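You operate a simulated robot arm through the tools that you are given. There is no shell and no other tool. Be economical: measure what you need, move in short steps, check, and stop when the job is done.

You are at the controls of a simulated two-armed robot. One attempt, no reset.

## Task
Wipe up the spill on the top of the test bench with the cream rag and put it back.

The check looks at the end state, three seconds after you hand in, the way a careful person would. Anything else that was tipped, shoved, dropped, spilled or broken makes it a failure.

## Robot
Two 7-joint arms with two-finger parallel grippers on one trunk, on a base that drives. Base frame: it is fixed to the floor where the robot stands at the start and does not move with it; the origin is under the middle of the robot, x ahead of it, y to its left, z up; the surface under the hand at the start is at about z = 0.85. Units: m, degrees, N and s.
The left shoulder is at the start at [0.05, 0.165, 1.18], the right one opposite. With the tool pointing down near the work surface each hand reaches from about 0.2 to 0.68 m from the robot's upright axis, wherever it stands, measured 20 degrees to its own side. Payload 3.91 kg a hand.
Tool frame (each hand has its own): the origin (TCP) lies between the finger pads and is the grasp point; the fingertips stand 0.03 m ahead of it; z points along the fingers, y is the line along which they close. Largest opening 0.11 m; finger width 0.02, thickness 0.01; the body of the gripper, 0.048 by 0.112 m, starts 0.055 m behind the TCP.
Orientation is that of the tool frame in the base frame, as [roll, pitch, yaw] about the fixed x, y, z axes, in that order (R = Rz(yaw) Ry(pitch) Rx(roll)). With the fingers straight down and closing along the base's y, the tool's x points along the base's -x, its y along +y and its z along -z.

## Interface
- The arms move only by the tool drive_tool. It takes "left_increments", "right_increments" or both (then of equal length, played together; a hand with none holds still); each is a list of rows, each a list of 7 numbers: the shift along the tool's x, y, z in cm, then the turn, a rotation vector about the tool's x, y, z in degrees, then the closure, from 0 (fully open) to 1 (shut). In form: [[tx, ty, tz, wx, wy, wz, jaw], ...]. A call has 1 to 20 rows; each row shifts and turns the commanded pose from where the row before left it, along the tool's axes as they then stand. Rows are played at 5 a second. More than 0.05 m and 8.6 degrees between two rows, or a gripper value outside its range, and nothing of the call is played. A pose out of reach is approached as far as the arm can. The call stops where the force on the tool passes 40 N (or 10 N more than at its start, if that is more) or the arm is blocked; 0.2 s more then pass. The fingers move at their own pace (about 0.045 m/s each) and stop on an object; they squeeze with about 32 N. The grip force told is the motor's: it shows also when the fingers shut on nothing. Time passes only in rows, and 0.2 s behind the last, so rows that do not move let the fingers close. The reply holds the time, the measured pose of the TCP, the force on the tool along the base axes, the opening and the grip force, in the units named above and with some noise, with the torque about the TCP (base axes, N m) and any sound that the robot's microphone picked up, and new pictures: "show" is both (left out), scene, wrist or none (wrist: the cameras of the hands that moved).
- Cameras (640 x 400 px; columns grow to the right, rows downward): "scene" is now at [0.1144, 0.0035, 1.3489]; the picture's right is [0.06, -1.00, 0.00], its down [-0.59, -0.03, -0.81] and it looks along [0.81, 0.05, -0.59] (base axes); focal length 263 px, centre (320, 200). "left" rides on the left gripper at [0.072, -0.017, -0.103] in its tool frame; the picture's right is [0.23, 0.97, 0.00], its down [-0.76, 0.18, -0.62] and it looks along [-0.61, 0.14, 0.78] (tool axes); focal length 222 px, centre (320, 200). "right" rides on the right gripper at [0.072, 0.017, -0.103] in its tool frame; the picture's right is [-0.23, 0.97, 0.00], its down [-0.76, -0.18, -0.62] and it looks along [-0.61, -0.14, 0.78] (tool axes); focal length 222 px, centre (320, 200). There is no depth. A picture from a camera that has moved, and an enlarged one, comes with that camera's place and axes in the base frame and with its lens.
- move_column(by): slides the trunk up (or, below 0, down) by that many m; the arms and the scene camera ride with it, the base frame stays. It gives what a move gives, with no picture.
- roll_base(legs): drives the robot by 1 to 6 legs, each [ahead, left, turn to the left] in m, m and degrees, along the robot's own axes; the way and the turn of a leg run together, so that a leg with both is an arc; at most 1.5 m and 180 degrees a leg. The arms and the cameras ride along, it lands a little off, and it stops where it bumps. It gives what a move gives, and a new picture of the scene camera.
- aim_head(pan, tilt): turns the head with the scene camera to pan (to the left, within 80 degrees either way) and tilt (down, from -29 to 69), counted from straight ahead of the robot. It gives what a move gives, and a new picture of the scene camera.
- close_up(camera, box): a new picture of the part [left, top, right, bottom] of that camera's present view, enlarged. The clock stands still meanwhile.
- sign_off(): hands the job in; it is judged then, once.

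Go step by step. Nothing tells you exact positions but the pictures and the camera data: compare them with the known pose of the tool, close in by small moves and look again before you grip or let go. The budget is 120 turns and 260 pictures, counting those below and the enlarged ones. Unless the task says otherwise, let go and move clear before handing in, and close with one line.

The tools are called after "Request:" as name(argument=value, ...) on one line, values as JSON. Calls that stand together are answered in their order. drive_tool: Moves the arms, as the interface text tells. Its arguments: {"type":"object","properties":{"left_increments":{"type":"array","items":{"type":"array","items":{"type":"number"}}},"right_increments":{"type":"array","items":{"type":"array","items":{"type":"number"}}},"show":{"type":"string","enum":["both","scene","wrist","none"]}},"required":[]} The other tools are called the same way: move_column (by) slides the trunk up or down; roll_base (legs) drives the base; aim_head (pan, tilt) turns the head that bears the scene camera; close_up (camera, box) takes an enlarged picture of a part of a camera's view; sign_off () hands the job in.

At the start:

```text
time_s: 0.0
left_ee_pos: [0.4856, 0.2283, 1.0964]
left_tcp_rot: [-180.0, 0.0, -179.9]
left_ft_force: [0.8, -0.8, -0.9]
left_wrist_torque: [0.0, 0.0, -0.01]
left_grip_width: 0.11
left_grasp_force: 0.1
right_ee_pos: [0.3841, -0.1624, 1.0992]
right_tcp_rot: [-180.0, 0.1, -180.0]
right_ft_force: [-0.4, -0.2, -0.1]
right_wrist_torque: [0.04, 0.01, 0.03]
right_grip_width: 0.1099
right_grasp_force: 0.1
trunk travel left (down, up): [-0.4, 0.103]
robot x, y, heading: [-0.0021, 0.0006, -0.1]
head pan, tilt: [3.4, 35.9]
```

scene: 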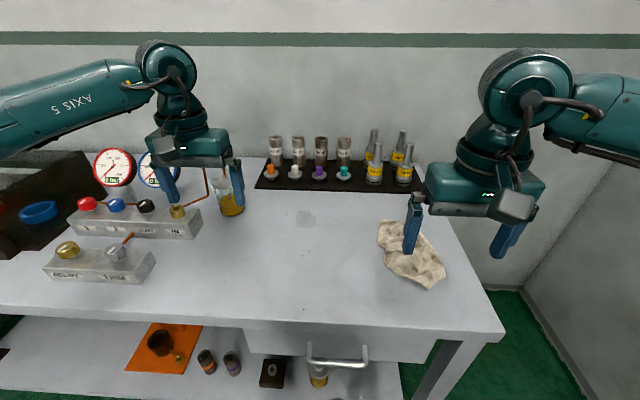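
right: 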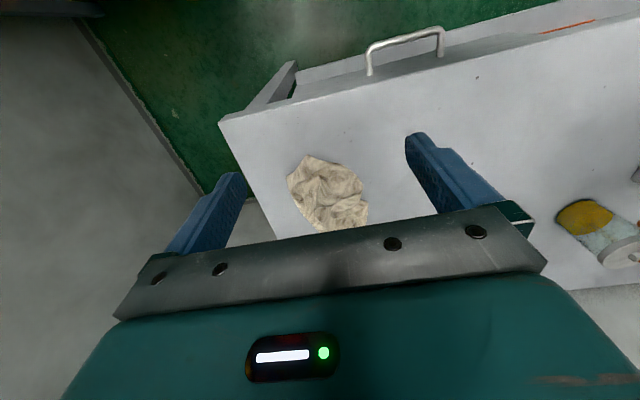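
left: 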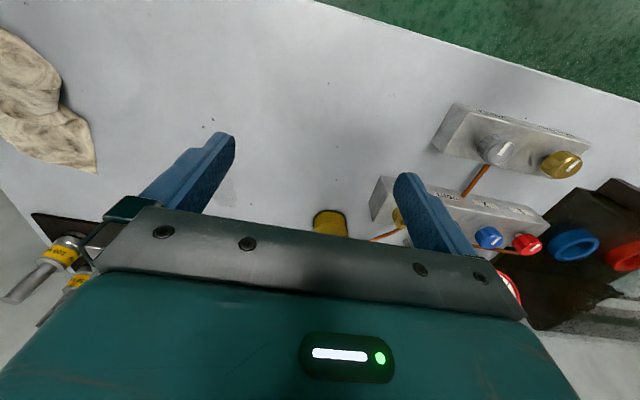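

I see a bench with a cream rag on the right and a faint grey mark near the middle that may be the spill. I'll enlarge the relevant parts to confirm.

Request:
close_up(camera="scene", box=[180, 170, 380, 295])

Request:
close_up(camera="scene", box=[340, 180, 500, 300])

Request:
close_up(camera="left", box=[0, 0, 400, 250])

```text
3.20 times, centred on (280, 232) of scene
camera zoom: at [0.1144, 0.0035, 1.3489], right [0.06, -1.0, 0.0], down [-0.59, -0.03, -0.81], along [0.81, 0.05, -0.59], focal length 842 px, centre (448, 96)
```

zoom: 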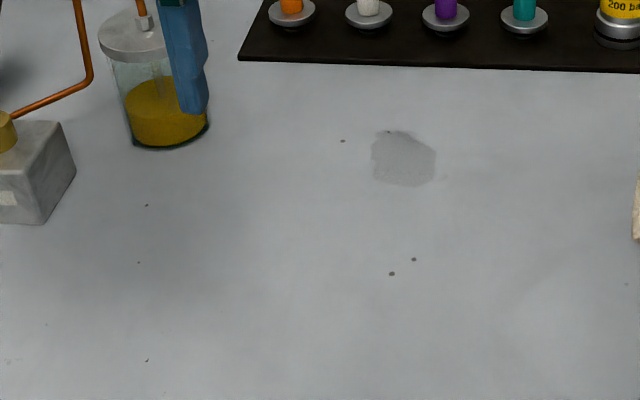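

```text
3.33 times, centred on (420, 240) of scene
camera zoom: at [0.1144, 0.0035, 1.3489], right [0.06, -1.0, 0.0], down [-0.59, -0.03, -0.81], along [0.81, 0.05, -0.59], focal length 878 px, centre (-13, 67)
```

zoom: 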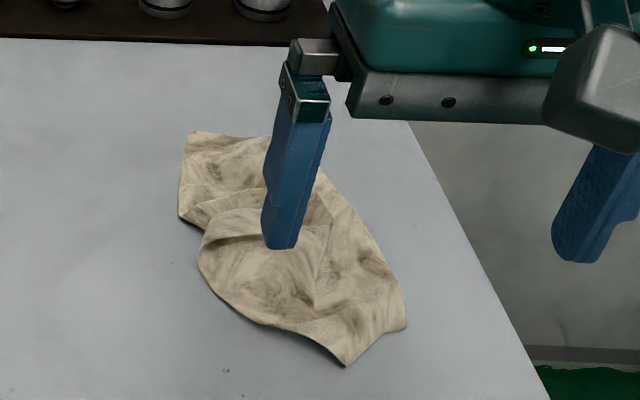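

```text
1.60 times, centred on (200, 125) of left
camera zoom: at [0.4136, 0.2099, 1.199], right [-0.23, 0.97, 0.0], down [0.76, 0.18, 0.62], along [0.61, 0.14, -0.78], focal length 355 px, centre (512, 320)
```

zoom: 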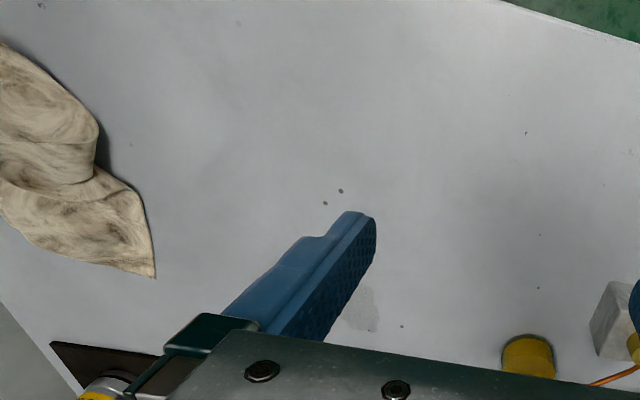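

The spill is the damp grey patch near (0.70, 0.08), roughly 8 x 6 cm. The rag lies around (0.60, -0.19). The spill is just out of easy reach, so I'll look down to see how much room the base has in front.

Request:
aim_head(pan=0, tilt=69)

```text
time_s: 1.0
left_ee_pos: [0.4847, 0.2285, 1.0956]
left_tcp_rot: [180.0, 0.0, -179.9]
left_ft_force: [0.0, -0.4, 0.1]
left_wrist_torque: [0.01, 0.01, -0.01]
left_grip_width: 0.1101
left_grasp_force: 0.1
right_ee_pos: [0.383, -0.1622, 1.0998]
right_tcp_rot: [179.9, 0.0, -179.9]
right_ft_force: [-0.4, -0.9, 0.0]
right_wrist_torque: [-0.01, 0.0, 0.04]
right_grip_width: 0.1101
right_grasp_force: 0.0
trunk travel left (down, up): [-0.4, 0.103]
robot x, y, heading: [-0.0066, -0.0008, 0.1]
head pan, tilt: [0.0, 68.8]
camera scene: at [0.083, -0.0017, 1.3066], right [0.0, -1.0, 0.0], down [-0.93, 0.0, -0.36], along [0.36, 0.0, -0.93], focal length 263 px, centre (320, 200)
```

scene: 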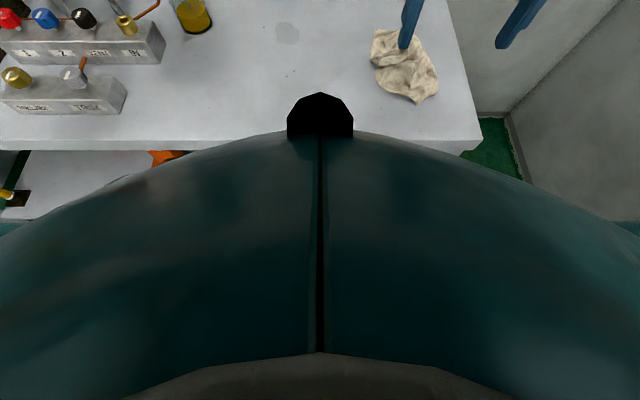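

The spill sits at the same place in this view, with the bench front edge at about x = 0.38. I'll tuck the left hand back and up, then edge the base ahead and left carefully.

Request:
drive_tool(left_increments=[[2.5, 0, -2, 0, 0, 0, 0], [2.5, 0, -2, 0, 0, 0, 0], [2.5, 0, -1, 0, 0, 0, 0], [2.5, 0, 0, 0, 0, 0, 0], [2.5, 0, 0, 0, 0, 0, 0]], show="none")

Request:
aim_head(pan=0, tilt=45)

Request:
roll_base(legs=[[0.04, 0.04, 0]])

```text
time_s: 2.2
left_ee_pos: [0.3602, 0.2271, 1.147]
left_tcp_rot: [-179.9, 0.1, -179.9]
left_ft_force: [-1.4, 0.5, -0.1]
left_wrist_torque: [-0.01, 0.0, 0.0]
left_grip_width: 0.11
left_grasp_force: 0.0
right_ee_pos: [0.3834, -0.1649, 1.1]
right_tcp_rot: [-180.0, 0.0, 179.9]
right_ft_force: [-0.6, 0.1, -0.4]
right_wrist_torque: [0.01, -0.02, 0.02]
right_grip_width: 0.1099
right_grasp_force: 0.0
trunk travel left (down, up): [-0.4, 0.103]
robot x, y, heading: [-0.0, 0.0066, 0.3]
head pan, tilt: [0.0, 68.8]
```

```text
time_s: 3.1
left_ee_pos: [0.3619, 0.2262, 1.1455]
left_tcp_rot: [180.0, 0.1, -179.9]
left_ft_force: [-0.2, -0.5, 0.0]
left_wrist_torque: [0.02, -0.03, -0.03]
left_grip_width: 0.1098
left_grasp_force: 0.1
right_ee_pos: [0.3823, -0.1623, 1.0988]
right_tcp_rot: [179.9, 0.0, 179.9]
right_ft_force: [-0.2, -0.1, 0.0]
right_wrist_torque: [0.02, 0.02, -0.03]
right_grip_width: 0.1101
right_grasp_force: 0.0
trunk travel left (down, up): [-0.4, 0.103]
robot x, y, heading: [0.0028, 0.0027, -0.0]
head pan, tilt: [0.0, 45.0]
camera scene: at [0.1083, -0.0017, 1.3354], right [0.0, -1.0, 0.0], down [-0.71, 0.0, -0.71], along [0.71, 0.0, -0.71], focal length 263 px, centre (320, 200)
```

scene: 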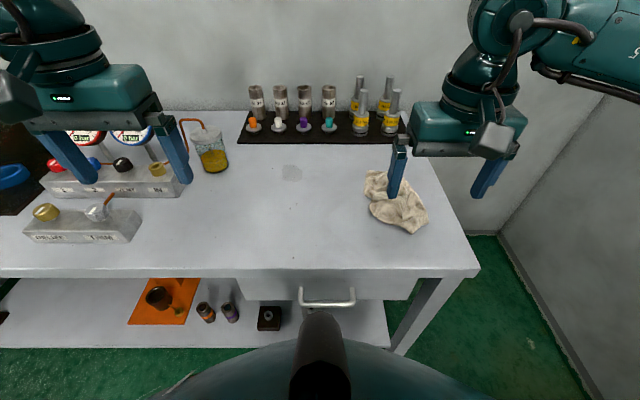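

```text
time_s: 4.1
left_ee_pos: [0.4029, 0.2666, 1.1465]
left_tcp_rot: [-179.9, -0.1, -180.0]
left_ft_force: [0.4, -0.1, 0.7]
left_wrist_torque: [-0.02, 0.0, 0.0]
left_grip_width: 0.11
left_grasp_force: 0.1
right_ee_pos: [0.4254, -0.1221, 1.0984]
right_tcp_rot: [-180.0, 0.0, 180.0]
right_ft_force: [0.1, 0.2, -0.8]
right_wrist_torque: [-0.02, 0.04, 0.02]
right_grip_width: 0.1101
right_grasp_force: 0.0
trunk travel left (down, up): [-0.4, 0.103]
robot x, y, heading: [0.042, 0.0431, 0.1]
head pan, tilt: [0.0, 45.0]
camera scene: at [0.15, 0.0393, 1.3354], right [0.0, -1.0, 0.0], down [-0.71, 0.0, -0.71], along [0.71, 0.0, -0.71], focal length 263 px, centre (320, 200)
```

scene: 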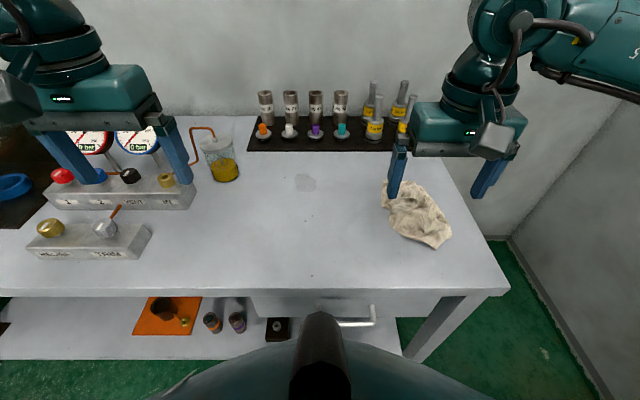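

Moved cleanly. One more small leg gives a comfortable reach.

Request:
roll_base(legs=[[0.04, 0.04, 0]])

```text
time_s: 5.1
left_ee_pos: [0.4436, 0.3069, 1.1461]
left_tcp_rot: [-179.8, 0.0, -179.9]
left_ft_force: [-0.3, 0.2, -0.1]
left_wrist_torque: [-0.01, 0.01, -0.03]
left_grip_width: 0.11
left_grasp_force: 0.1
right_ee_pos: [0.4646, -0.0831, 1.0998]
right_tcp_rot: [179.9, 0.0, 179.8]
right_ft_force: [0.5, -0.2, -0.2]
right_wrist_torque: [-0.04, 0.0, 0.0]
right_grip_width: 0.1098
right_grasp_force: 0.1
trunk travel left (down, up): [-0.4, 0.103]
robot x, y, heading: [0.0831, 0.0809, 0.0]
head pan, tilt: [0.0, 45.0]
camera scene: at [0.1897, 0.0792, 1.3354], right [0.0, -1.0, 0.0], down [-0.71, 0.0, -0.71], along [0.71, 0.0, -0.71], focal length 263 px, centre (320, 200)
```

scene: 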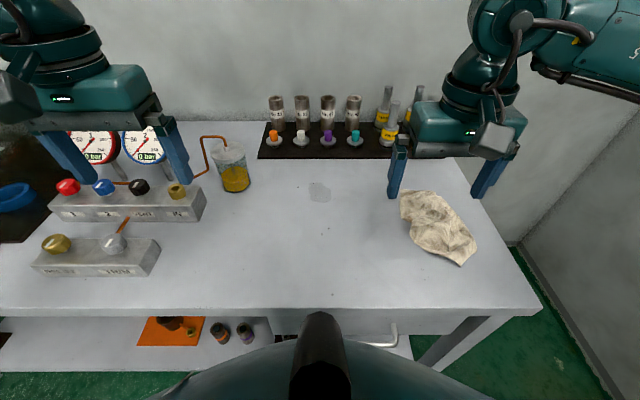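

I have comfortable reach now. I'll bring the right hand above the rag, turned about 29° so it closes across the rag's narrow direction, and look with the wrist camera.

Request:
drive_tool(right_increments=[[-3.4, -2.8, 1, 0, 0, 0, 0], [-3.4, -2.8, 2, 0, 0, 0, 0], [-3.4, -2.8, 2, 0, 0, 0, 0], [-3.3, -2.8, 3, 0, 0, 0, 0], [0, 0, 0, 0, 0, -7.25, 0], [0, 0, 0, 0, 0, -7.25, 0], [0, 0, 0, 0, 0, -7.25, 0], [0, 0, 0, 0, 0, -7.25, 0]])

```text
refused: row 4 steps farther than a row can; nothing moved
```

Request:
drive_tool(right_increments=[[-2.7, -2.24, 1.8, 0, 0, 0, 0], [-2.7, -2.24, 1.8, 0, 0, 0, 0], [-2.7, -2.24, 1.8, 0, 0, 0, 0], [-2.7, -2.24, 1.8, 0, 0, 0, 0], [-2.7, -2.24, 1.8, 0, 0, 0, 0], [0, 0, 0, 0, 0, -7.25, 0], [0, 0, 0, 0, 0, -7.25, 0], [0, 0, 0, 0, 0, -7.25, 0], [0, 0, 0, 0, 0, -7.25, 0]])

```text
time_s: 7.1
left_ee_pos: [0.4422, 0.307, 1.1457]
left_tcp_rot: [-180.0, 0.0, 180.0]
left_ft_force: [-1.0, -0.2, -0.3]
left_wrist_torque: [-0.02, 0.01, -0.02]
left_grip_width: 0.11
left_grasp_force: 0.0
right_ee_pos: [0.5993, -0.1953, 1.0092]
right_tcp_rot: [-180.0, 0.0, -151.0]
right_ft_force: [0.6, -0.4, 0.4]
right_wrist_torque: [-0.02, 0.01, 0.0]
right_grip_width: 0.11
right_grasp_force: 0.0
trunk travel left (down, up): [-0.4, 0.103]
robot x, y, heading: [0.0792, 0.0823, 0.2]
head pan, tilt: [0.0, 45.0]
camera scene: at [0.1893, 0.0787, 1.3354], right [0.0, -1.0, 0.0], down [-0.71, 0.0, -0.71], along [0.71, 0.0, -0.71], focal length 263 px, centre (320, 200)
camera right: at [0.5275, -0.2159, 1.1124], right [-0.27, 0.96, 0.0], down [0.75, 0.21, 0.62], along [0.6, 0.17, -0.78], focal length 222 px, centre (320, 200)
```

scene: 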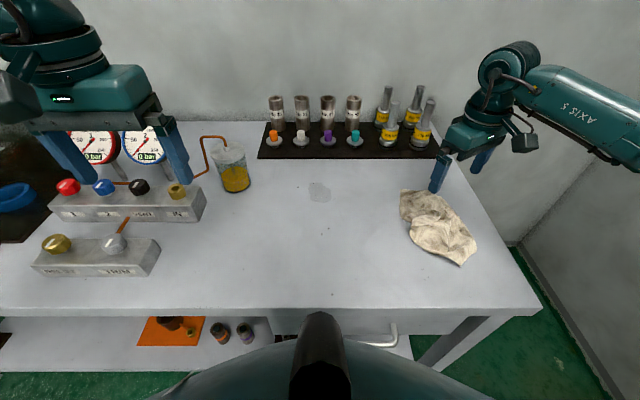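
right: 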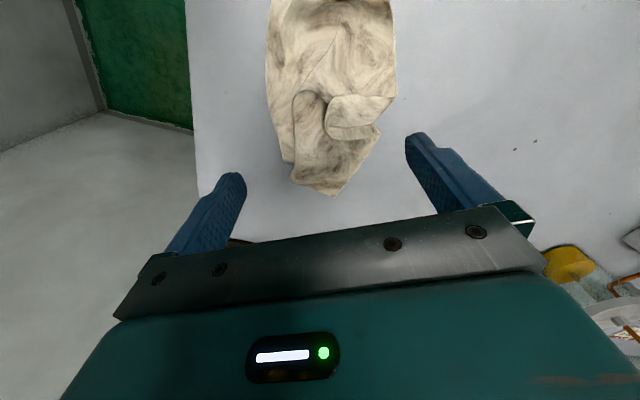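

The TCP's ground point projects to about (320,108) in the wrist view, right at the fold in the rag. I'll zoom in there before descending.

Request:
close_up(camera="right", box=[220, 0, 460, 200])

Request:
close_up(camera="scene", box=[370, 140, 500, 280])

```text
2.00 times, centred on (340, 100) of right
camera zoom: at [0.5275, -0.2159, 1.1124], right [-0.27, 0.96, 0.0], down [0.75, 0.21, 0.62], along [0.6, 0.17, -0.78], focal length 444 px, centre (280, 400)
```

zoom: 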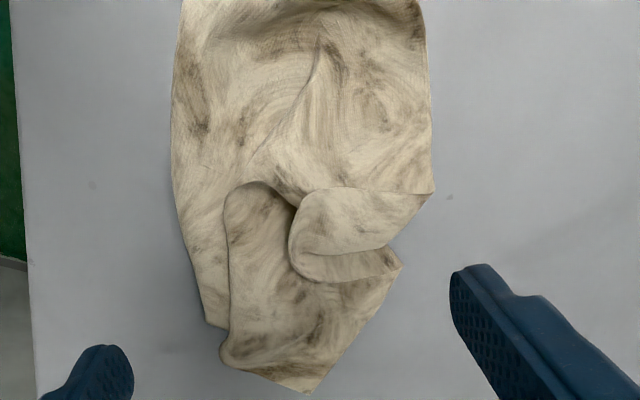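

```text
2.86 times, centred on (435, 210) of scene
camera zoom: at [0.1893, 0.0787, 1.3354], right [0.0, -1.0, 0.0], down [-0.71, 0.0, -0.71], along [0.71, 0.0, -0.71], focal length 752 px, centre (-9, 171)
```

zoom: 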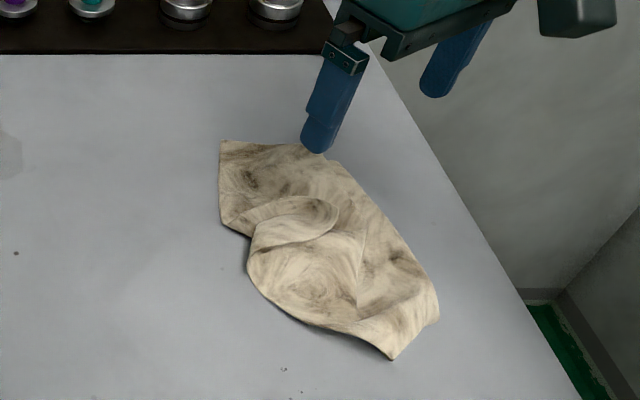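

The rag is a soft folded cloth, about 11–12 cm wide here. I'll shift slightly to centre it, descend to just above the bench and look again.

Request:
drive_tool(right_increments=[[-1.0, 0.5, 0, 0, 0, 0, 0], [-1.0, 0.4, 2, 0, 0, 0, 0], [0, 0, 3, 0, 0, 0, 0], [0, 0, 3, 0, 0, 0, 0], [0, 0, 2.5, 0, 0, 0, 0]])

```text
time_s: 8.3
left_ee_pos: [0.4427, 0.3061, 1.1475]
left_tcp_rot: [-179.9, 0.0, -180.0]
left_ft_force: [0.7, 0.1, -0.5]
left_wrist_torque: [0.03, 0.03, 0.0]
left_grip_width: 0.11
left_grasp_force: 0.0
right_ee_pos: [0.6139, -0.178, 0.9064]
right_tcp_rot: [-180.0, 0.0, -151.0]
right_ft_force: [0.0, 0.2, -0.4]
right_wrist_torque: [-0.01, -0.01, 0.01]
right_grip_width: 0.1102
right_grasp_force: 0.0
trunk travel left (down, up): [-0.4, 0.103]
robot x, y, heading: [0.0851, 0.0788, -0.2]
head pan, tilt: [0.0, 45.0]
camera scene: at [0.1894, 0.0787, 1.3354], right [0.0, -1.0, 0.0], down [-0.71, 0.0, -0.71], along [0.71, 0.0, -0.71], focal length 263 px, centre (320, 200)
camera right: at [0.5416, -0.1984, 1.0093], right [-0.27, 0.96, 0.0], down [0.75, 0.21, 0.62], along [0.6, 0.17, -0.78], focal length 222 px, centre (320, 200)
```

scene: 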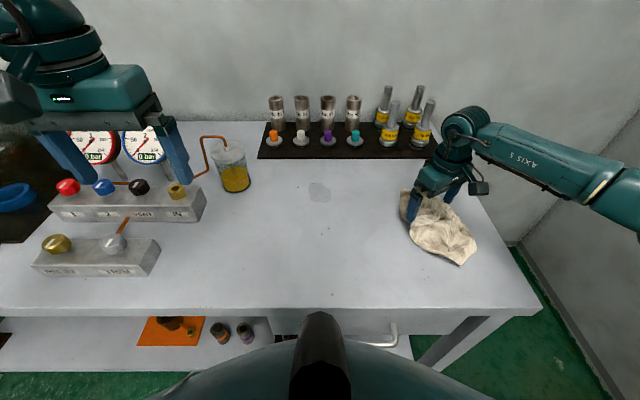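
right: 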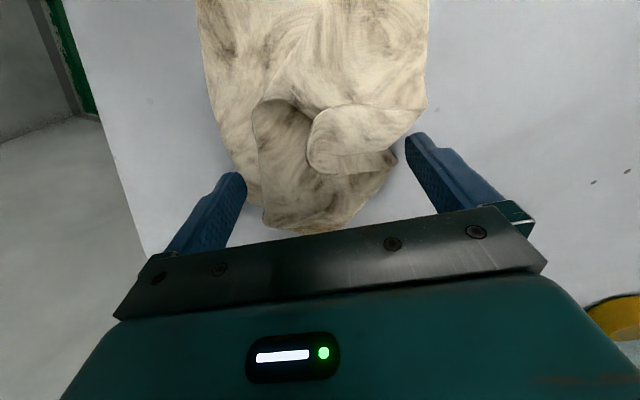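

The fingers straddle the folded end neatly. Now the last bit down, with light steps.

Request:
drive_tool(right_increments=[[0, 0, 1, 0, 0, 0, 0], [0, 0, 0.6, 0, 0, 0, 0], [0, 0, 0.4, 0, 0, 0, 0], [0, 0, 0.2, 0, 0, 0, 0]], show="wrist")

```text
time_s: 9.3
left_ee_pos: [0.4417, 0.3069, 1.1464]
left_tcp_rot: [180.0, 0.0, 179.9]
left_ft_force: [-0.1, 0.3, 0.1]
left_wrist_torque: [0.0, 0.02, 0.01]
left_grip_width: 0.1099
left_grasp_force: 0.1
right_ee_pos: [0.6127, -0.1789, 0.8815]
right_tcp_rot: [180.0, 0.0, -151.1]
right_ft_force: [-0.1, -0.1, 1.8]
right_wrist_torque: [-0.07, -0.02, 0.02]
right_grip_width: 0.1098
right_grasp_force: 0.0
trunk travel left (down, up): [-0.4, 0.103]
robot x, y, heading: [0.0767, 0.0791, -0.1]
head pan, tilt: [0.0, 45.0]
camera right: at [0.5405, -0.1984, 0.9854], right [-0.27, 0.96, 0.0], down [0.75, 0.21, 0.62], along [0.6, 0.17, -0.78], focal length 222 px, centre (320, 200)
```

right: 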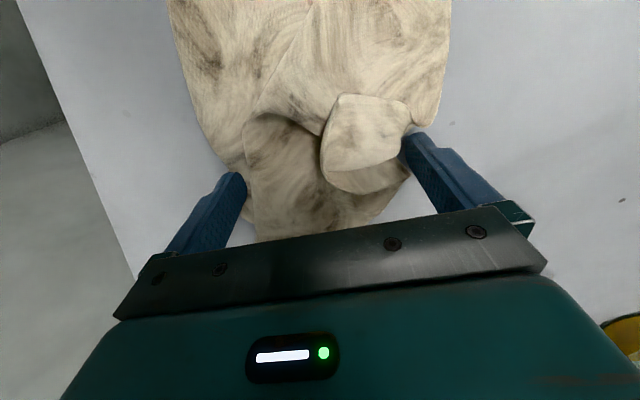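

Light contact (about 2 N), with the table at about z = 0.851. I'll close on the cloth.

Request:
drive_tool(right_increments=[[0, 0, 0, 0, 0, 0, 0.3], [0, 0, 0, 0, 0, 0, 0.6], [0, 0, 0, 0, 0, 0, 1], [0, 0, 0, 0, 0, 0, 1], [0, 0, 0, 0, 0, 0, 1], [0, 0, 0, 0, 0, 0, 1], [0, 0, 0, 0, 0, 0, 1], [0, 0, 0, 0, 0, 0, 1]])

```text
time_s: 11.1
left_ee_pos: [0.4435, 0.3059, 1.1458]
left_tcp_rot: [180.0, 0.0, -179.9]
left_ft_force: [-0.3, -0.2, 0.4]
left_wrist_torque: [-0.02, 0.01, 0.01]
left_grip_width: 0.1101
left_grasp_force: 0.0
right_ee_pos: [0.6137, -0.1771, 0.8827]
right_tcp_rot: [-180.0, -0.1, -151.1]
right_ft_force: [-1.0, -0.6, 3.4]
right_wrist_torque: [0.03, -0.02, -0.01]
right_grip_width: 0.0062
right_grasp_force: 31.9
trunk travel left (down, up): [-0.4, 0.103]
robot x, y, heading: [0.0834, 0.0779, -0.1]
head pan, tilt: [0.0, 45.0]
camera scene: at [0.189, 0.0789, 1.3355], right [0.0, -1.0, 0.0], down [-0.71, 0.0, -0.71], along [0.71, 0.0, -0.71], focal length 263 px, centre (320, 200)
camera right: at [0.5404, -0.1983, 0.9856], right [-0.27, 0.96, 0.0], down [0.75, 0.21, 0.62], along [0.6, 0.17, -0.78], focal length 222 px, centre (320, 200)
```

scene: 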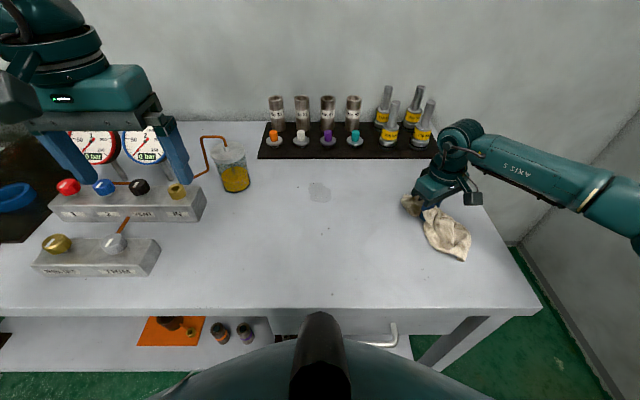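
right: 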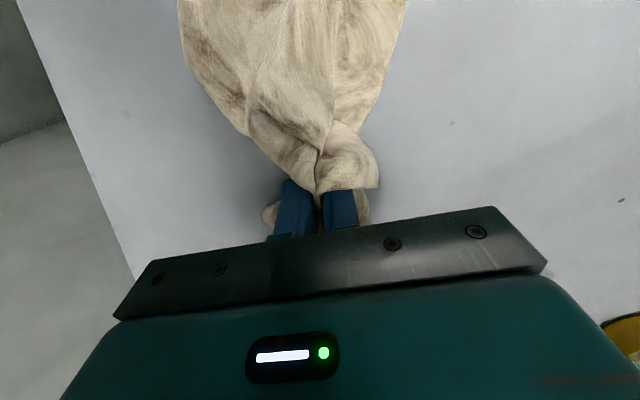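

The cloth is gripped (6 mm of fabric between the pads). I'll lift it a little and carry it to the near-right side of the spill, letting the tail trail.

Request:
drive_tool(right_increments=[[0, 0, -2, 0, 0, 0, 1], [0, 0, -2, 0, 0, 0, 1], [-1.93, 2.9, 0, 0, 0, 0, 1], [-1.93, 2.9, 0, 0, 0, 0, 1], [-1.93, 2.9, 0, 0, 0, 0, 1], [-1.93, 2.9, 0, 0, 0, 0, 1], [-1.93, 2.9, 0, 0, 0, 0, 1]])

```text
time_s: 12.7
left_ee_pos: [0.4433, 0.3071, 1.146]
left_tcp_rot: [-179.9, 0.0, -179.9]
left_ft_force: [-0.6, 0.5, -0.7]
left_wrist_torque: [0.0, -0.01, 0.02]
left_grip_width: 0.11
left_grasp_force: 0.0
right_ee_pos: [0.6251, -0.0019, 0.9218]
right_tcp_rot: [180.0, 0.0, -151.1]
right_ft_force: [0.2, 0.6, -0.2]
right_wrist_torque: [0.01, -0.05, -0.02]
right_grip_width: 0.006
right_grasp_force: 32.4
trunk travel left (down, up): [-0.4, 0.103]
robot x, y, heading: [0.0811, 0.0764, -0.0]
head pan, tilt: [0.0, 45.0]
camera scene: at [0.1893, 0.0794, 1.3354], right [0.0, -1.0, 0.0], down [-0.71, 0.0, -0.71], along [0.71, 0.0, -0.71], focal length 263 px, centre (320, 200)
camera right: at [0.5535, -0.0231, 1.0258], right [-0.27, 0.96, 0.0], down [0.75, 0.21, 0.62], along [0.6, 0.17, -0.78], focal length 222 px, centre (320, 200)
```

scene: 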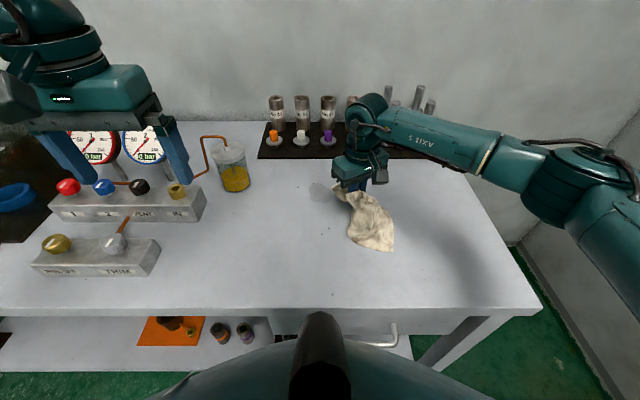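
right: 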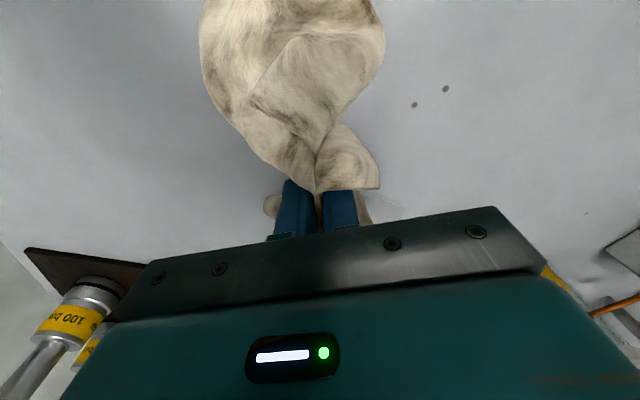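

The rag carries well, with its tail trailing toward the robot. I'll shift to line up with the spill, lower to the bench and stroke forward through it.

Request:
drive_tool(right_increments=[[0, 3.4, 0, 0, 0, 0, 1], [0, 0, 2, 0, 0, 0, 1], [0, 0, 1.5, 0, 0, 0, 1], [0, 0, 0.5, 0, 0, 0, 1], [0, 0, 0.2, 0, 0, 0, 1], [-2, 0, 0, 0, 0, 0, 1], [-2, 0, 0, 0, 0, 0, 1], [-2, 0, 0, 0, 0, 0, 1], [-2, 0, 0, 0, 0, 0, 1], [-2, 0, 0, 0, 0, 0, 1], [-2, 0, 0, 0, 0, 0, 1], [-2, 0, 0, 0, 0, 0, 1]])

```text
time_s: 15.3
left_ee_pos: [0.4411, 0.3069, 1.1468]
left_tcp_rot: [180.0, 0.1, 180.0]
left_ft_force: [-0.8, -0.4, 0.7]
left_wrist_torque: [-0.01, 0.02, 0.0]
left_grip_width: 0.11
left_grasp_force: 0.0
right_ee_pos: [0.6802, 0.063, 0.8824]
right_tcp_rot: [-179.9, 0.2, -151.0]
right_ft_force: [-3.5, -1.4, 18.6]
right_wrist_torque: [-0.01, -0.05, -0.01]
right_grip_width: 0.006
right_grasp_force: 32.4
right hand out of reach, approached as far as the arm can: row 10, 11, 12
trunk travel left (down, up): [-0.4, 0.103]
robot x, y, heading: [0.0792, 0.0863, -0.0]
head pan, tilt: [0.0, 45.0]
camera scene: at [0.1869, 0.0788, 1.3357], right [0.0, -1.0, 0.0], down [-0.71, 0.0, -0.71], along [0.71, 0.0, -0.71], focal length 263 px, centre (320, 200)
camera right: at [0.6072, 0.043, 0.9847], right [-0.27, 0.96, 0.0], down [0.75, 0.21, 0.63], along [0.6, 0.17, -0.78], focal length 222 px, centre (320, 200)
```

scene: 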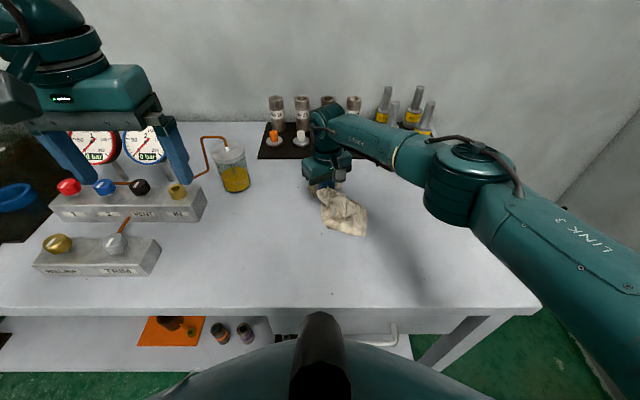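
right: 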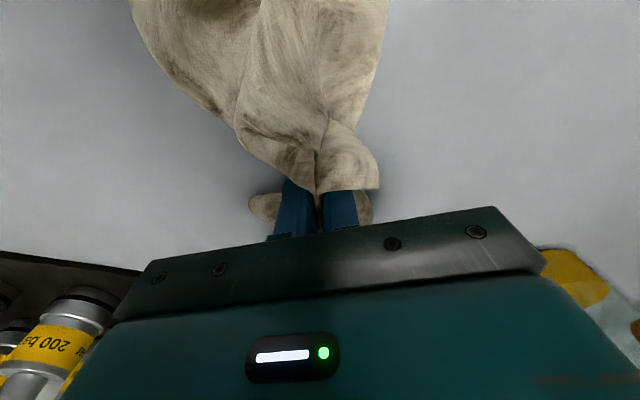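

The arm hit its reach limit partway and pressure rose to about 19 N. I'll lift, check the spill's state, then reposition the base.

Request:
drive_tool(right_increments=[[0, 0, -2, 0, 0, 0, 1], [2, 0, -3, 0, 0, 0, 1], [4, 0, 0, 0, 0, 0, 1], [4, 0, 0, 0, 0, 0, 1], [2, 0, 0, 0, 0, 0, 1]], show="scene")

Request:
close_up(camera="scene", box=[260, 150, 400, 250])

```text
time_s: 16.5
left_ee_pos: [0.4425, 0.3072, 1.1462]
left_tcp_rot: [179.9, 0.0, -179.9]
left_ft_force: [0.2, -1.1, 0.3]
left_wrist_torque: [0.01, 0.02, 0.0]
left_grip_width: 0.1099
left_grasp_force: 0.1
right_ee_pos: [0.5732, 0.0057, 0.9309]
right_tcp_rot: [180.0, 0.1, -151.1]
right_ft_force: [0.4, -0.1, -0.4]
right_wrist_torque: [0.01, -0.01, -0.02]
right_grip_width: 0.0059
right_grasp_force: 32.3
trunk travel left (down, up): [-0.4, 0.103]
robot x, y, heading: [0.0824, 0.081, -0.2]
head pan, tilt: [0.0, 45.0]
camera scene: at [0.1891, 0.0786, 1.3355], right [0.0, -1.0, 0.0], down [-0.71, 0.0, -0.71], along [0.71, 0.0, -0.71], focal length 263 px, centre (320, 200)
```

scene: 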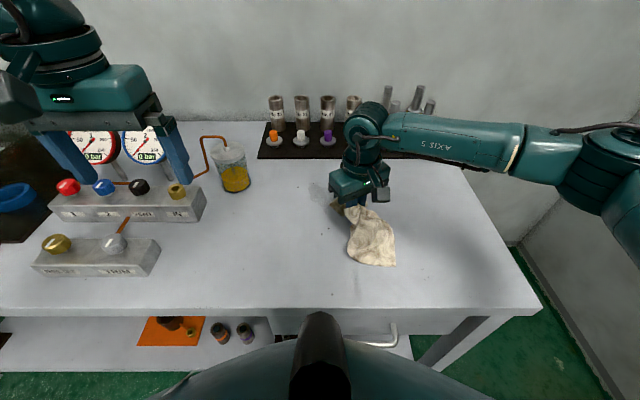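

```text
4.00 times, centred on (330, 200) of scene
camera zoom: at [0.1891, 0.0786, 1.3355], right [0.0, -1.0, 0.0], down [-0.71, 0.0, -0.71], along [0.71, 0.0, -0.71], focal length 1053 px, centre (280, 200)
```

zoom: 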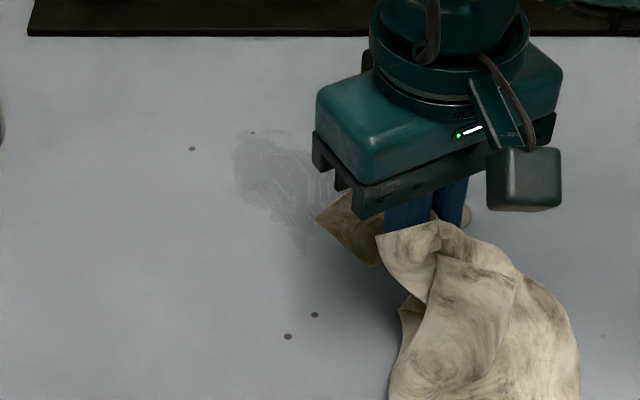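

Wiping is taking it up but part remains (smeared slightly), so I need better reach. I'll drive a little more ahead and left with the rag held clear.

Request:
roll_base(legs=[[0.0, 0.08, 0], [0.03, 0, 0]])

```text
time_s: 18.3
left_ee_pos: [0.4728, 0.3863, 1.1464]
left_tcp_rot: [-179.9, -0.1, -179.9]
left_ft_force: [1.4, 0.0, 0.5]
left_wrist_torque: [0.0, 0.02, 0.02]
left_grip_width: 0.1102
left_grasp_force: 0.1
right_ee_pos: [0.6052, 0.0858, 0.9291]
right_tcp_rot: [180.0, -0.1, -150.8]
right_ft_force: [-0.3, -0.3, -1.3]
right_wrist_torque: [-0.05, 0.08, -0.03]
right_grip_width: 0.0064
right_grasp_force: 31.8
trunk travel left (down, up): [-0.4, 0.103]
robot x, y, heading: [0.1087, 0.1563, 0.3]
head pan, tilt: [0.0, 45.0]
camera scene: at [0.2199, 0.1576, 1.3353], right [0.0, -1.0, 0.0], down [-0.71, 0.0, -0.71], along [0.71, 0.0, -0.71], focal length 263 px, centre (320, 200)
```

scene: 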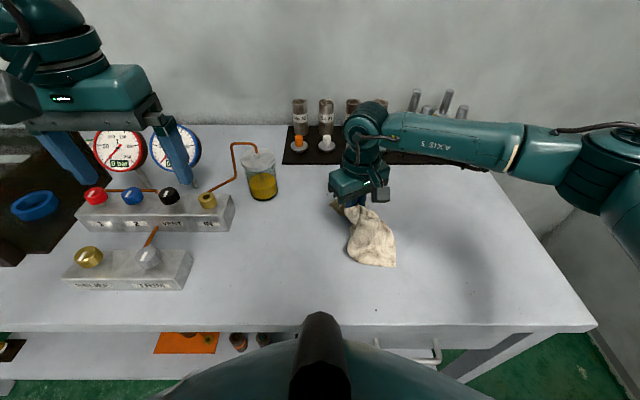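

I need a bit more reach still; two small steps ahead.

Request:
roll_base(legs=[[0.02, 0, 0], [0.02, 0, 0]])

Request:
close_up(camera="scene", box=[230, 130, 430, 280])

```text
time_s: 19.5
left_ee_pos: [0.5123, 0.3863, 1.1456]
left_tcp_rot: [-180.0, -0.1, -179.8]
left_ft_force: [0.1, 0.5, -1.2]
left_wrist_torque: [0.01, 0.06, 0.01]
left_grip_width: 0.11
left_grasp_force: 0.1
right_ee_pos: [0.6437, 0.0861, 0.9301]
right_tcp_rot: [-180.0, -0.2, -150.9]
right_ft_force: [1.2, 0.0, 0.1]
right_wrist_torque: [-0.02, 0.01, -0.08]
right_grip_width: 0.006
right_grasp_force: 32.3
trunk travel left (down, up): [-0.4, 0.103]
robot x, y, heading: [0.151, 0.1643, 0.1]
head pan, tilt: [0.0, 45.0]
camera scene: at [0.2594, 0.1576, 1.3352], right [0.0, -1.0, 0.0], down [-0.71, 0.0, -0.71], along [0.71, 0.0, -0.71], focal length 263 px, centre (320, 200)
```

scene: 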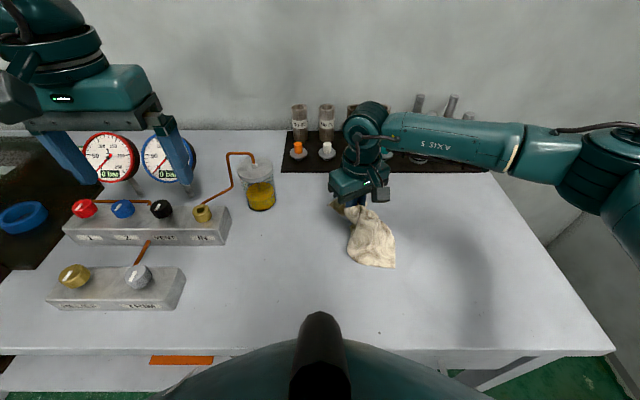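

```text
2.67 times, centred on (330, 205) of scene
camera zoom: at [0.2594, 0.1576, 1.3352], right [0.0, -1.0, 0.0], down [-0.71, 0.0, -0.71], along [0.71, 0.0, -0.71], focal length 702 px, centre (293, 187)
```

zoom: 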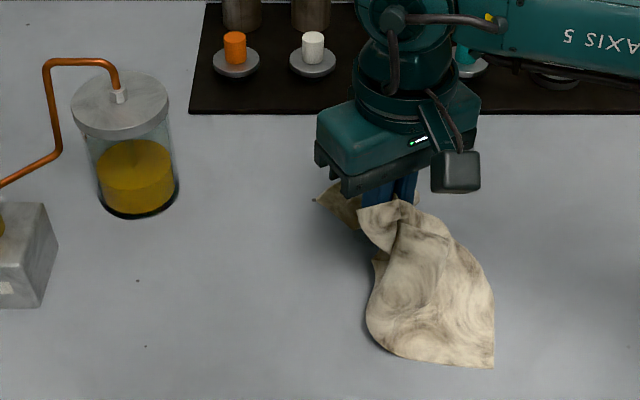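

Good clearance. Now I'll move to the far-right corner of the spill, touch down, and raster left-right while stepping back toward me.

Request:
drive_tool(right_increments=[[-1.6, -3.4, 0, 0, 0, 0, 1], [-1.6, -3.4, 0, 0, 0, 0, 1], [-1.6, -3.4, 0, 0, 0, 0, 1], [0, 0, 2.5, 0, 0, 0, 1], [0, 0, 1.5, 0, 0, 0, 1], [0, 0, 0.85, 0, 0, 0, 1]])

```text
time_s: 20.9
left_ee_pos: [0.5091, 0.3875, 1.146]
left_tcp_rot: [180.0, 0.0, -179.8]
left_ft_force: [0.1, -0.8, -0.4]
left_wrist_torque: [0.01, -0.01, -0.01]
left_grip_width: 0.1102
left_grasp_force: 0.0
right_ee_pos: [0.7335, 0.0206, 0.8836]
right_tcp_rot: [-180.0, 0.0, -150.9]
right_ft_force: [-1.3, -0.7, 2.9]
right_wrist_torque: [-0.03, -0.02, -0.02]
right_grip_width: 0.0063
right_grasp_force: 31.7
trunk travel left (down, up): [-0.4, 0.103]
robot x, y, heading: [0.15, 0.1572, 0.2]
head pan, tilt: [0.0, 45.0]
camera scene: at [0.2569, 0.1577, 1.3356], right [0.0, -1.0, 0.0], down [-0.71, 0.0, -0.71], along [0.71, 0.0, -0.71], focal length 263 px, centre (320, 200)
camera right: at [0.6606, -0.001, 0.986], right [-0.28, 0.96, 0.0], down [0.75, 0.22, 0.62], along [0.6, 0.17, -0.78], focal length 222 px, centre (320, 200)
```

scene: 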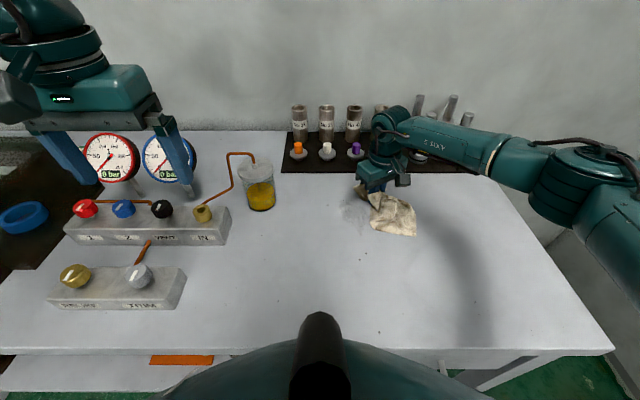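
right: 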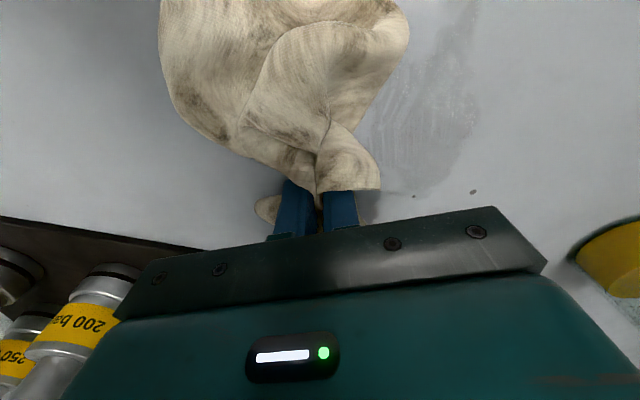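

I can see the remaining patch just to the left of the rag, with a smear trailing toward me. I'm rastering over it now.

Request:
drive_tool(right_increments=[[-1.94, 3.5, 0, 0, 0, 0, 1], [-1.94, 3.5, 0, 0, 0, 0, 1], [-1.94, 3.5, 0, 0, 0, 0, 1], [2.2, 1.2, 0, 0, 0, 0, 1], [1.94, -3.5, 0, 0, 0, 0, 1], [1.94, -3.5, 0, 0, 0, 0, 1], [1.94, -3.5, 0, 0, 0, 0, 1], [2.2, 1.2, 0, 0, 0, 0, 1], [-1.94, 3.5, 0, 0, 0, 0, 1], [-1.94, 3.5, 0, 0, 0, 0, 1], [-1.94, 3.5, 0, 0, 0, 0, 1], [2.2, 1.2, 0, 0, 0, 0, 1], [1.94, -3.5, 0, 0, 0, 0, 1], [1.94, -3.5, 0, 0, 0, 0, 1], [1.94, -3.5, 0, 0, 0, 0, 1]])

Request:
close_up(camera="scene", box=[270, 160, 450, 280])

```text
time_s: 24.1
left_ee_pos: [0.5099, 0.3859, 1.1458]
left_tcp_rot: [179.9, 0.1, -179.8]
left_ft_force: [0.5, 0.0, -0.1]
left_wrist_torque: [-0.02, 0.0, -0.03]
left_grip_width: 0.1098
left_grasp_force: 0.0
right_ee_pos: [0.6554, 0.0189, 0.8828]
right_tcp_rot: [179.9, -0.1, -150.9]
right_ft_force: [-0.3, 1.0, 2.7]
right_wrist_torque: [0.02, -0.03, -0.03]
right_grip_width: 0.0062
right_grasp_force: 31.7
trunk travel left (down, up): [-0.4, 0.103]
robot x, y, heading: [0.1499, 0.1569, 0.1]
head pan, tilt: [0.0, 45.0]
camera scene: at [0.257, 0.1572, 1.3355], right [0.0, -1.0, 0.0], down [-0.71, 0.0, -0.71], along [0.71, 0.0, -0.71], focal length 263 px, centre (320, 200)
camera right: at [0.5832, -0.0021, 0.9853], right [-0.28, 0.96, 0.0], down [0.75, 0.22, 0.62], along [0.6, 0.17, -0.78], focal length 222 px, centre (320, 200)
```

scene: 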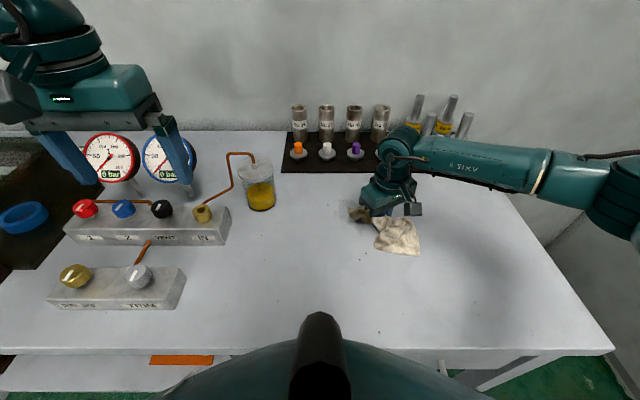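
right: 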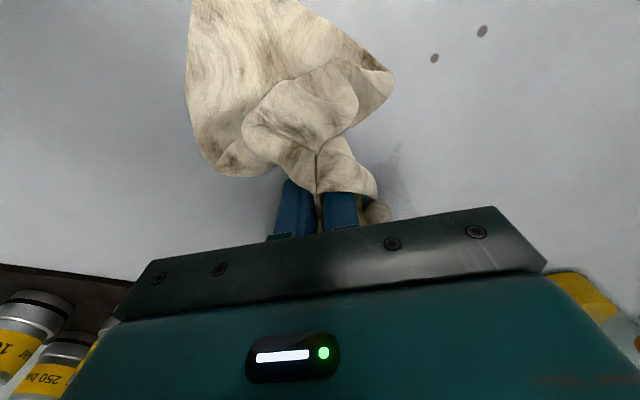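

```text
3.33 times, centred on (360, 220) of scene
camera zoom: at [0.257, 0.1572, 1.3355], right [0.0, -1.0, 0.0], down [-0.71, 0.0, -0.71], along [0.71, 0.0, -0.71], focal length 878 px, centre (187, 133)
```

zoom: 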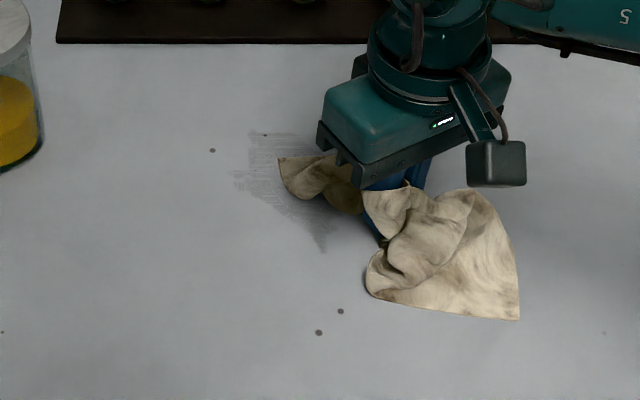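

It's reduced to a faint streaky film. I'll stroke along the other direction with a bit more pressure, covering y = 0.04 to 0.115.

Request:
drive_tool(right_increments=[[2.97, 3.93, 0.15, 0, 0, 0, 1], [-3.5, -1.94, 0, 0, 0, 0, 1], [-3.5, -1.94, 0, 0, 0, 0, 1], [-3.5, -1.94, 0, 0, 0, 0, 1], [-3.5, -1.94, 0, 0, 0, 0, 1], [-1.21, 2.19, 0, 0, 0, 0, 1], [3.5, 1.94, 0, 0, 0, 0, 1], [3.5, 1.94, 0, 0, 0, 0, 1], [3.5, 1.94, 0, 0, 0, 0, 1], [3.5, 1.94, 0, 0, 0, 0, 1], [-1.21, 2.19, 0, 0, 0, 0, 1], [-3.5, -1.94, 0, 0, 0, 0, 1], [-3.5, -1.94, 0, 0, 0, 0, 1], [-3.5, -1.94, 0, 0, 0, 0, 1], [-3.5, -1.94, 0, 0, 0, 0, 1], [-1.21, 2.19, 0, 0, 0, 0, 1], [3.5, 1.94, 0, 0, 0, 0, 1], [3.5, 1.94, 0, 0, 0, 0, 1], [3.5, 1.94, 0, 0, 0, 0, 1], [3.5, 1.94, 0, 0, 0, 0, 1]])

Request:
close_up(camera="scene", box=[270, 160, 450, 280])

```text
time_s: 28.3
left_ee_pos: [0.509, 0.387, 1.1466]
left_tcp_rot: [179.9, 0.1, -179.8]
left_ft_force: [0.4, -0.2, -0.5]
left_wrist_torque: [0.0, 0.01, 0.0]
left_grip_width: 0.11
left_grasp_force: 0.1
right_ee_pos: [0.5828, 0.1127, 0.8823]
right_tcp_rot: [-180.0, 0.4, -151.0]
right_ft_force: [8.3, -1.1, 28.0]
right_wrist_torque: [-0.1, -0.35, -0.01]
right_grip_width: 0.006
right_grasp_force: 31.7
right hand out of reach, approached as far as the arm can: row 5
trunk travel left (down, up): [-0.4, 0.103]
robot x, y, heading: [0.1506, 0.1591, 0.1]
head pan, tilt: [0.0, 45.0]
camera scene: at [0.256, 0.1578, 1.3359], right [0.0, -1.0, 0.0], down [-0.71, 0.0, -0.71], along [0.71, 0.0, -0.71], focal length 263 px, centre (320, 200)
camera right: at [0.5107, 0.0908, 0.9841], right [-0.27, 0.96, 0.0], down [0.75, 0.21, 0.63], along [0.6, 0.17, -0.78], focal length 222 px, centre (320, 200)
```

scene: 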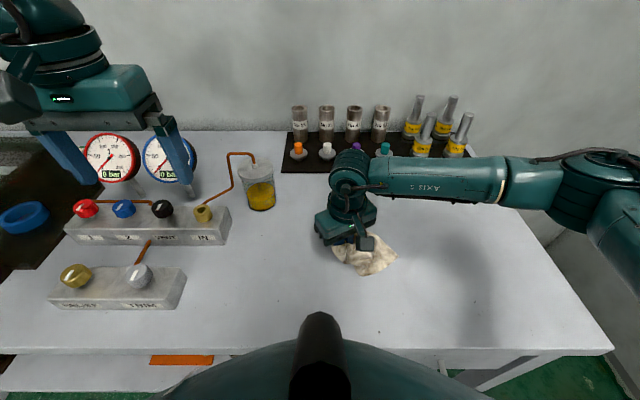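
right: 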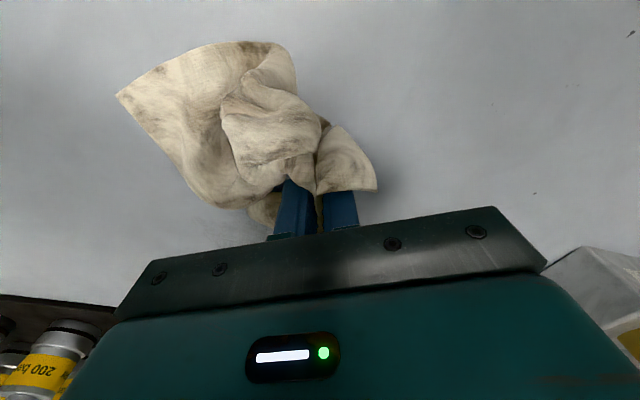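

```text
3.33 times, centred on (360, 220) of scene
camera zoom: at [0.256, 0.1578, 1.3359], right [0.0, -1.0, 0.0], down [-0.71, 0.0, -0.71], along [0.71, 0.0, -0.71], focal length 878 px, centre (187, 133)
```

zoom: 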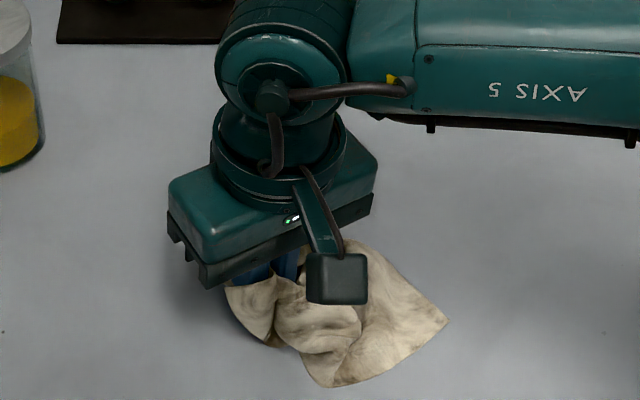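

Force was high, so I'll lift and slide aside to the right to view the result.

Request:
drive_tool(right_increments=[[0, 0, -3, 0, 0, 0, 1], [0, 0, -3, 0, 0, 0, 1], [1.94, -3.5, 0, 0, 0, 0, 1], [1.94, -3.5, 0, 0, 0, 0, 1], [1.94, -3.5, 0, 0, 0, 0, 1], [1.94, -3.5, 0, 0, 0, 0, 1], [1.94, -3.5, 0, 0, 0, 0, 1]])

Request:
close_up(camera="scene", box=[270, 160, 450, 280])

```text
time_s: 29.9
left_ee_pos: [0.5097, 0.3859, 1.1473]
left_tcp_rot: [179.9, 0.0, -179.7]
left_ft_force: [0.0, 0.4, 0.3]
left_wrist_torque: [-0.03, -0.03, -0.02]
left_grip_width: 0.1101
left_grasp_force: 0.0
right_ee_pos: [0.582, -0.0862, 0.9407]
right_tcp_rot: [-180.0, 0.0, -151.0]
right_ft_force: [0.1, -0.5, 0.6]
right_wrist_torque: [0.06, -0.02, -0.01]
right_grip_width: 0.0062
right_grasp_force: 31.7
trunk travel left (down, up): [-0.4, 0.103]
robot x, y, heading: [0.1492, 0.1594, 0.3]
head pan, tilt: [0.0, 45.0]
camera scene: at [0.2571, 0.157, 1.3355], right [0.0, -1.0, 0.0], down [-0.71, 0.0, -0.71], along [0.71, 0.0, -0.71], focal length 263 px, centre (320, 200)
camera right: at [0.5099, -0.107, 1.0443], right [-0.28, 0.96, 0.0], down [0.75, 0.22, 0.62], along [0.6, 0.17, -0.78], focal length 222 px, centre (320, 200)
```

scene: 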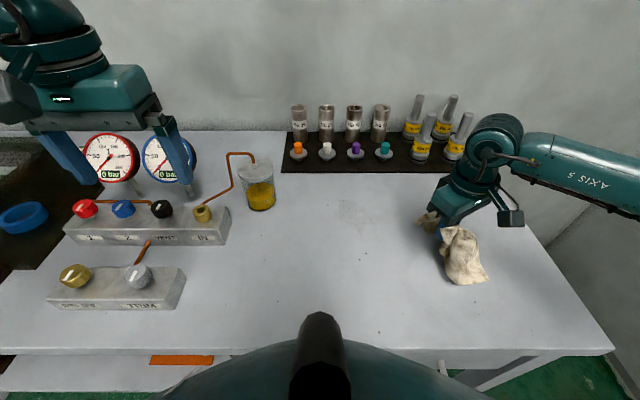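
right: 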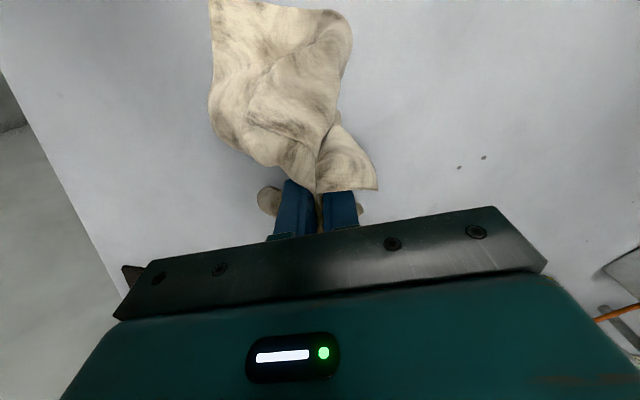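

```text
3.33 times, centred on (360, 220) of scene
camera zoom: at [0.2571, 0.157, 1.3355], right [0.0, -1.0, 0.0], down [-0.71, 0.0, -0.71], along [0.71, 0.0, -0.71], focal length 878 px, centre (187, 133)
```

zoom: 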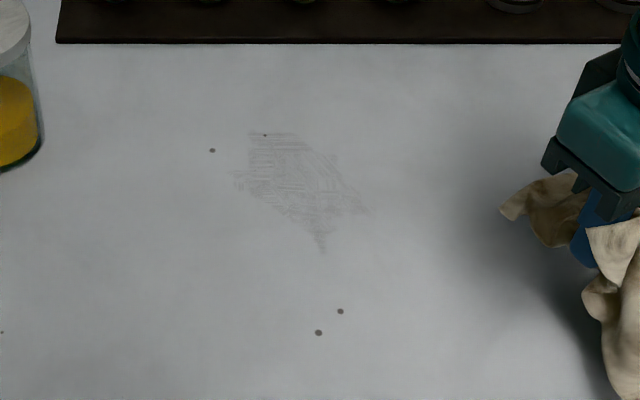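

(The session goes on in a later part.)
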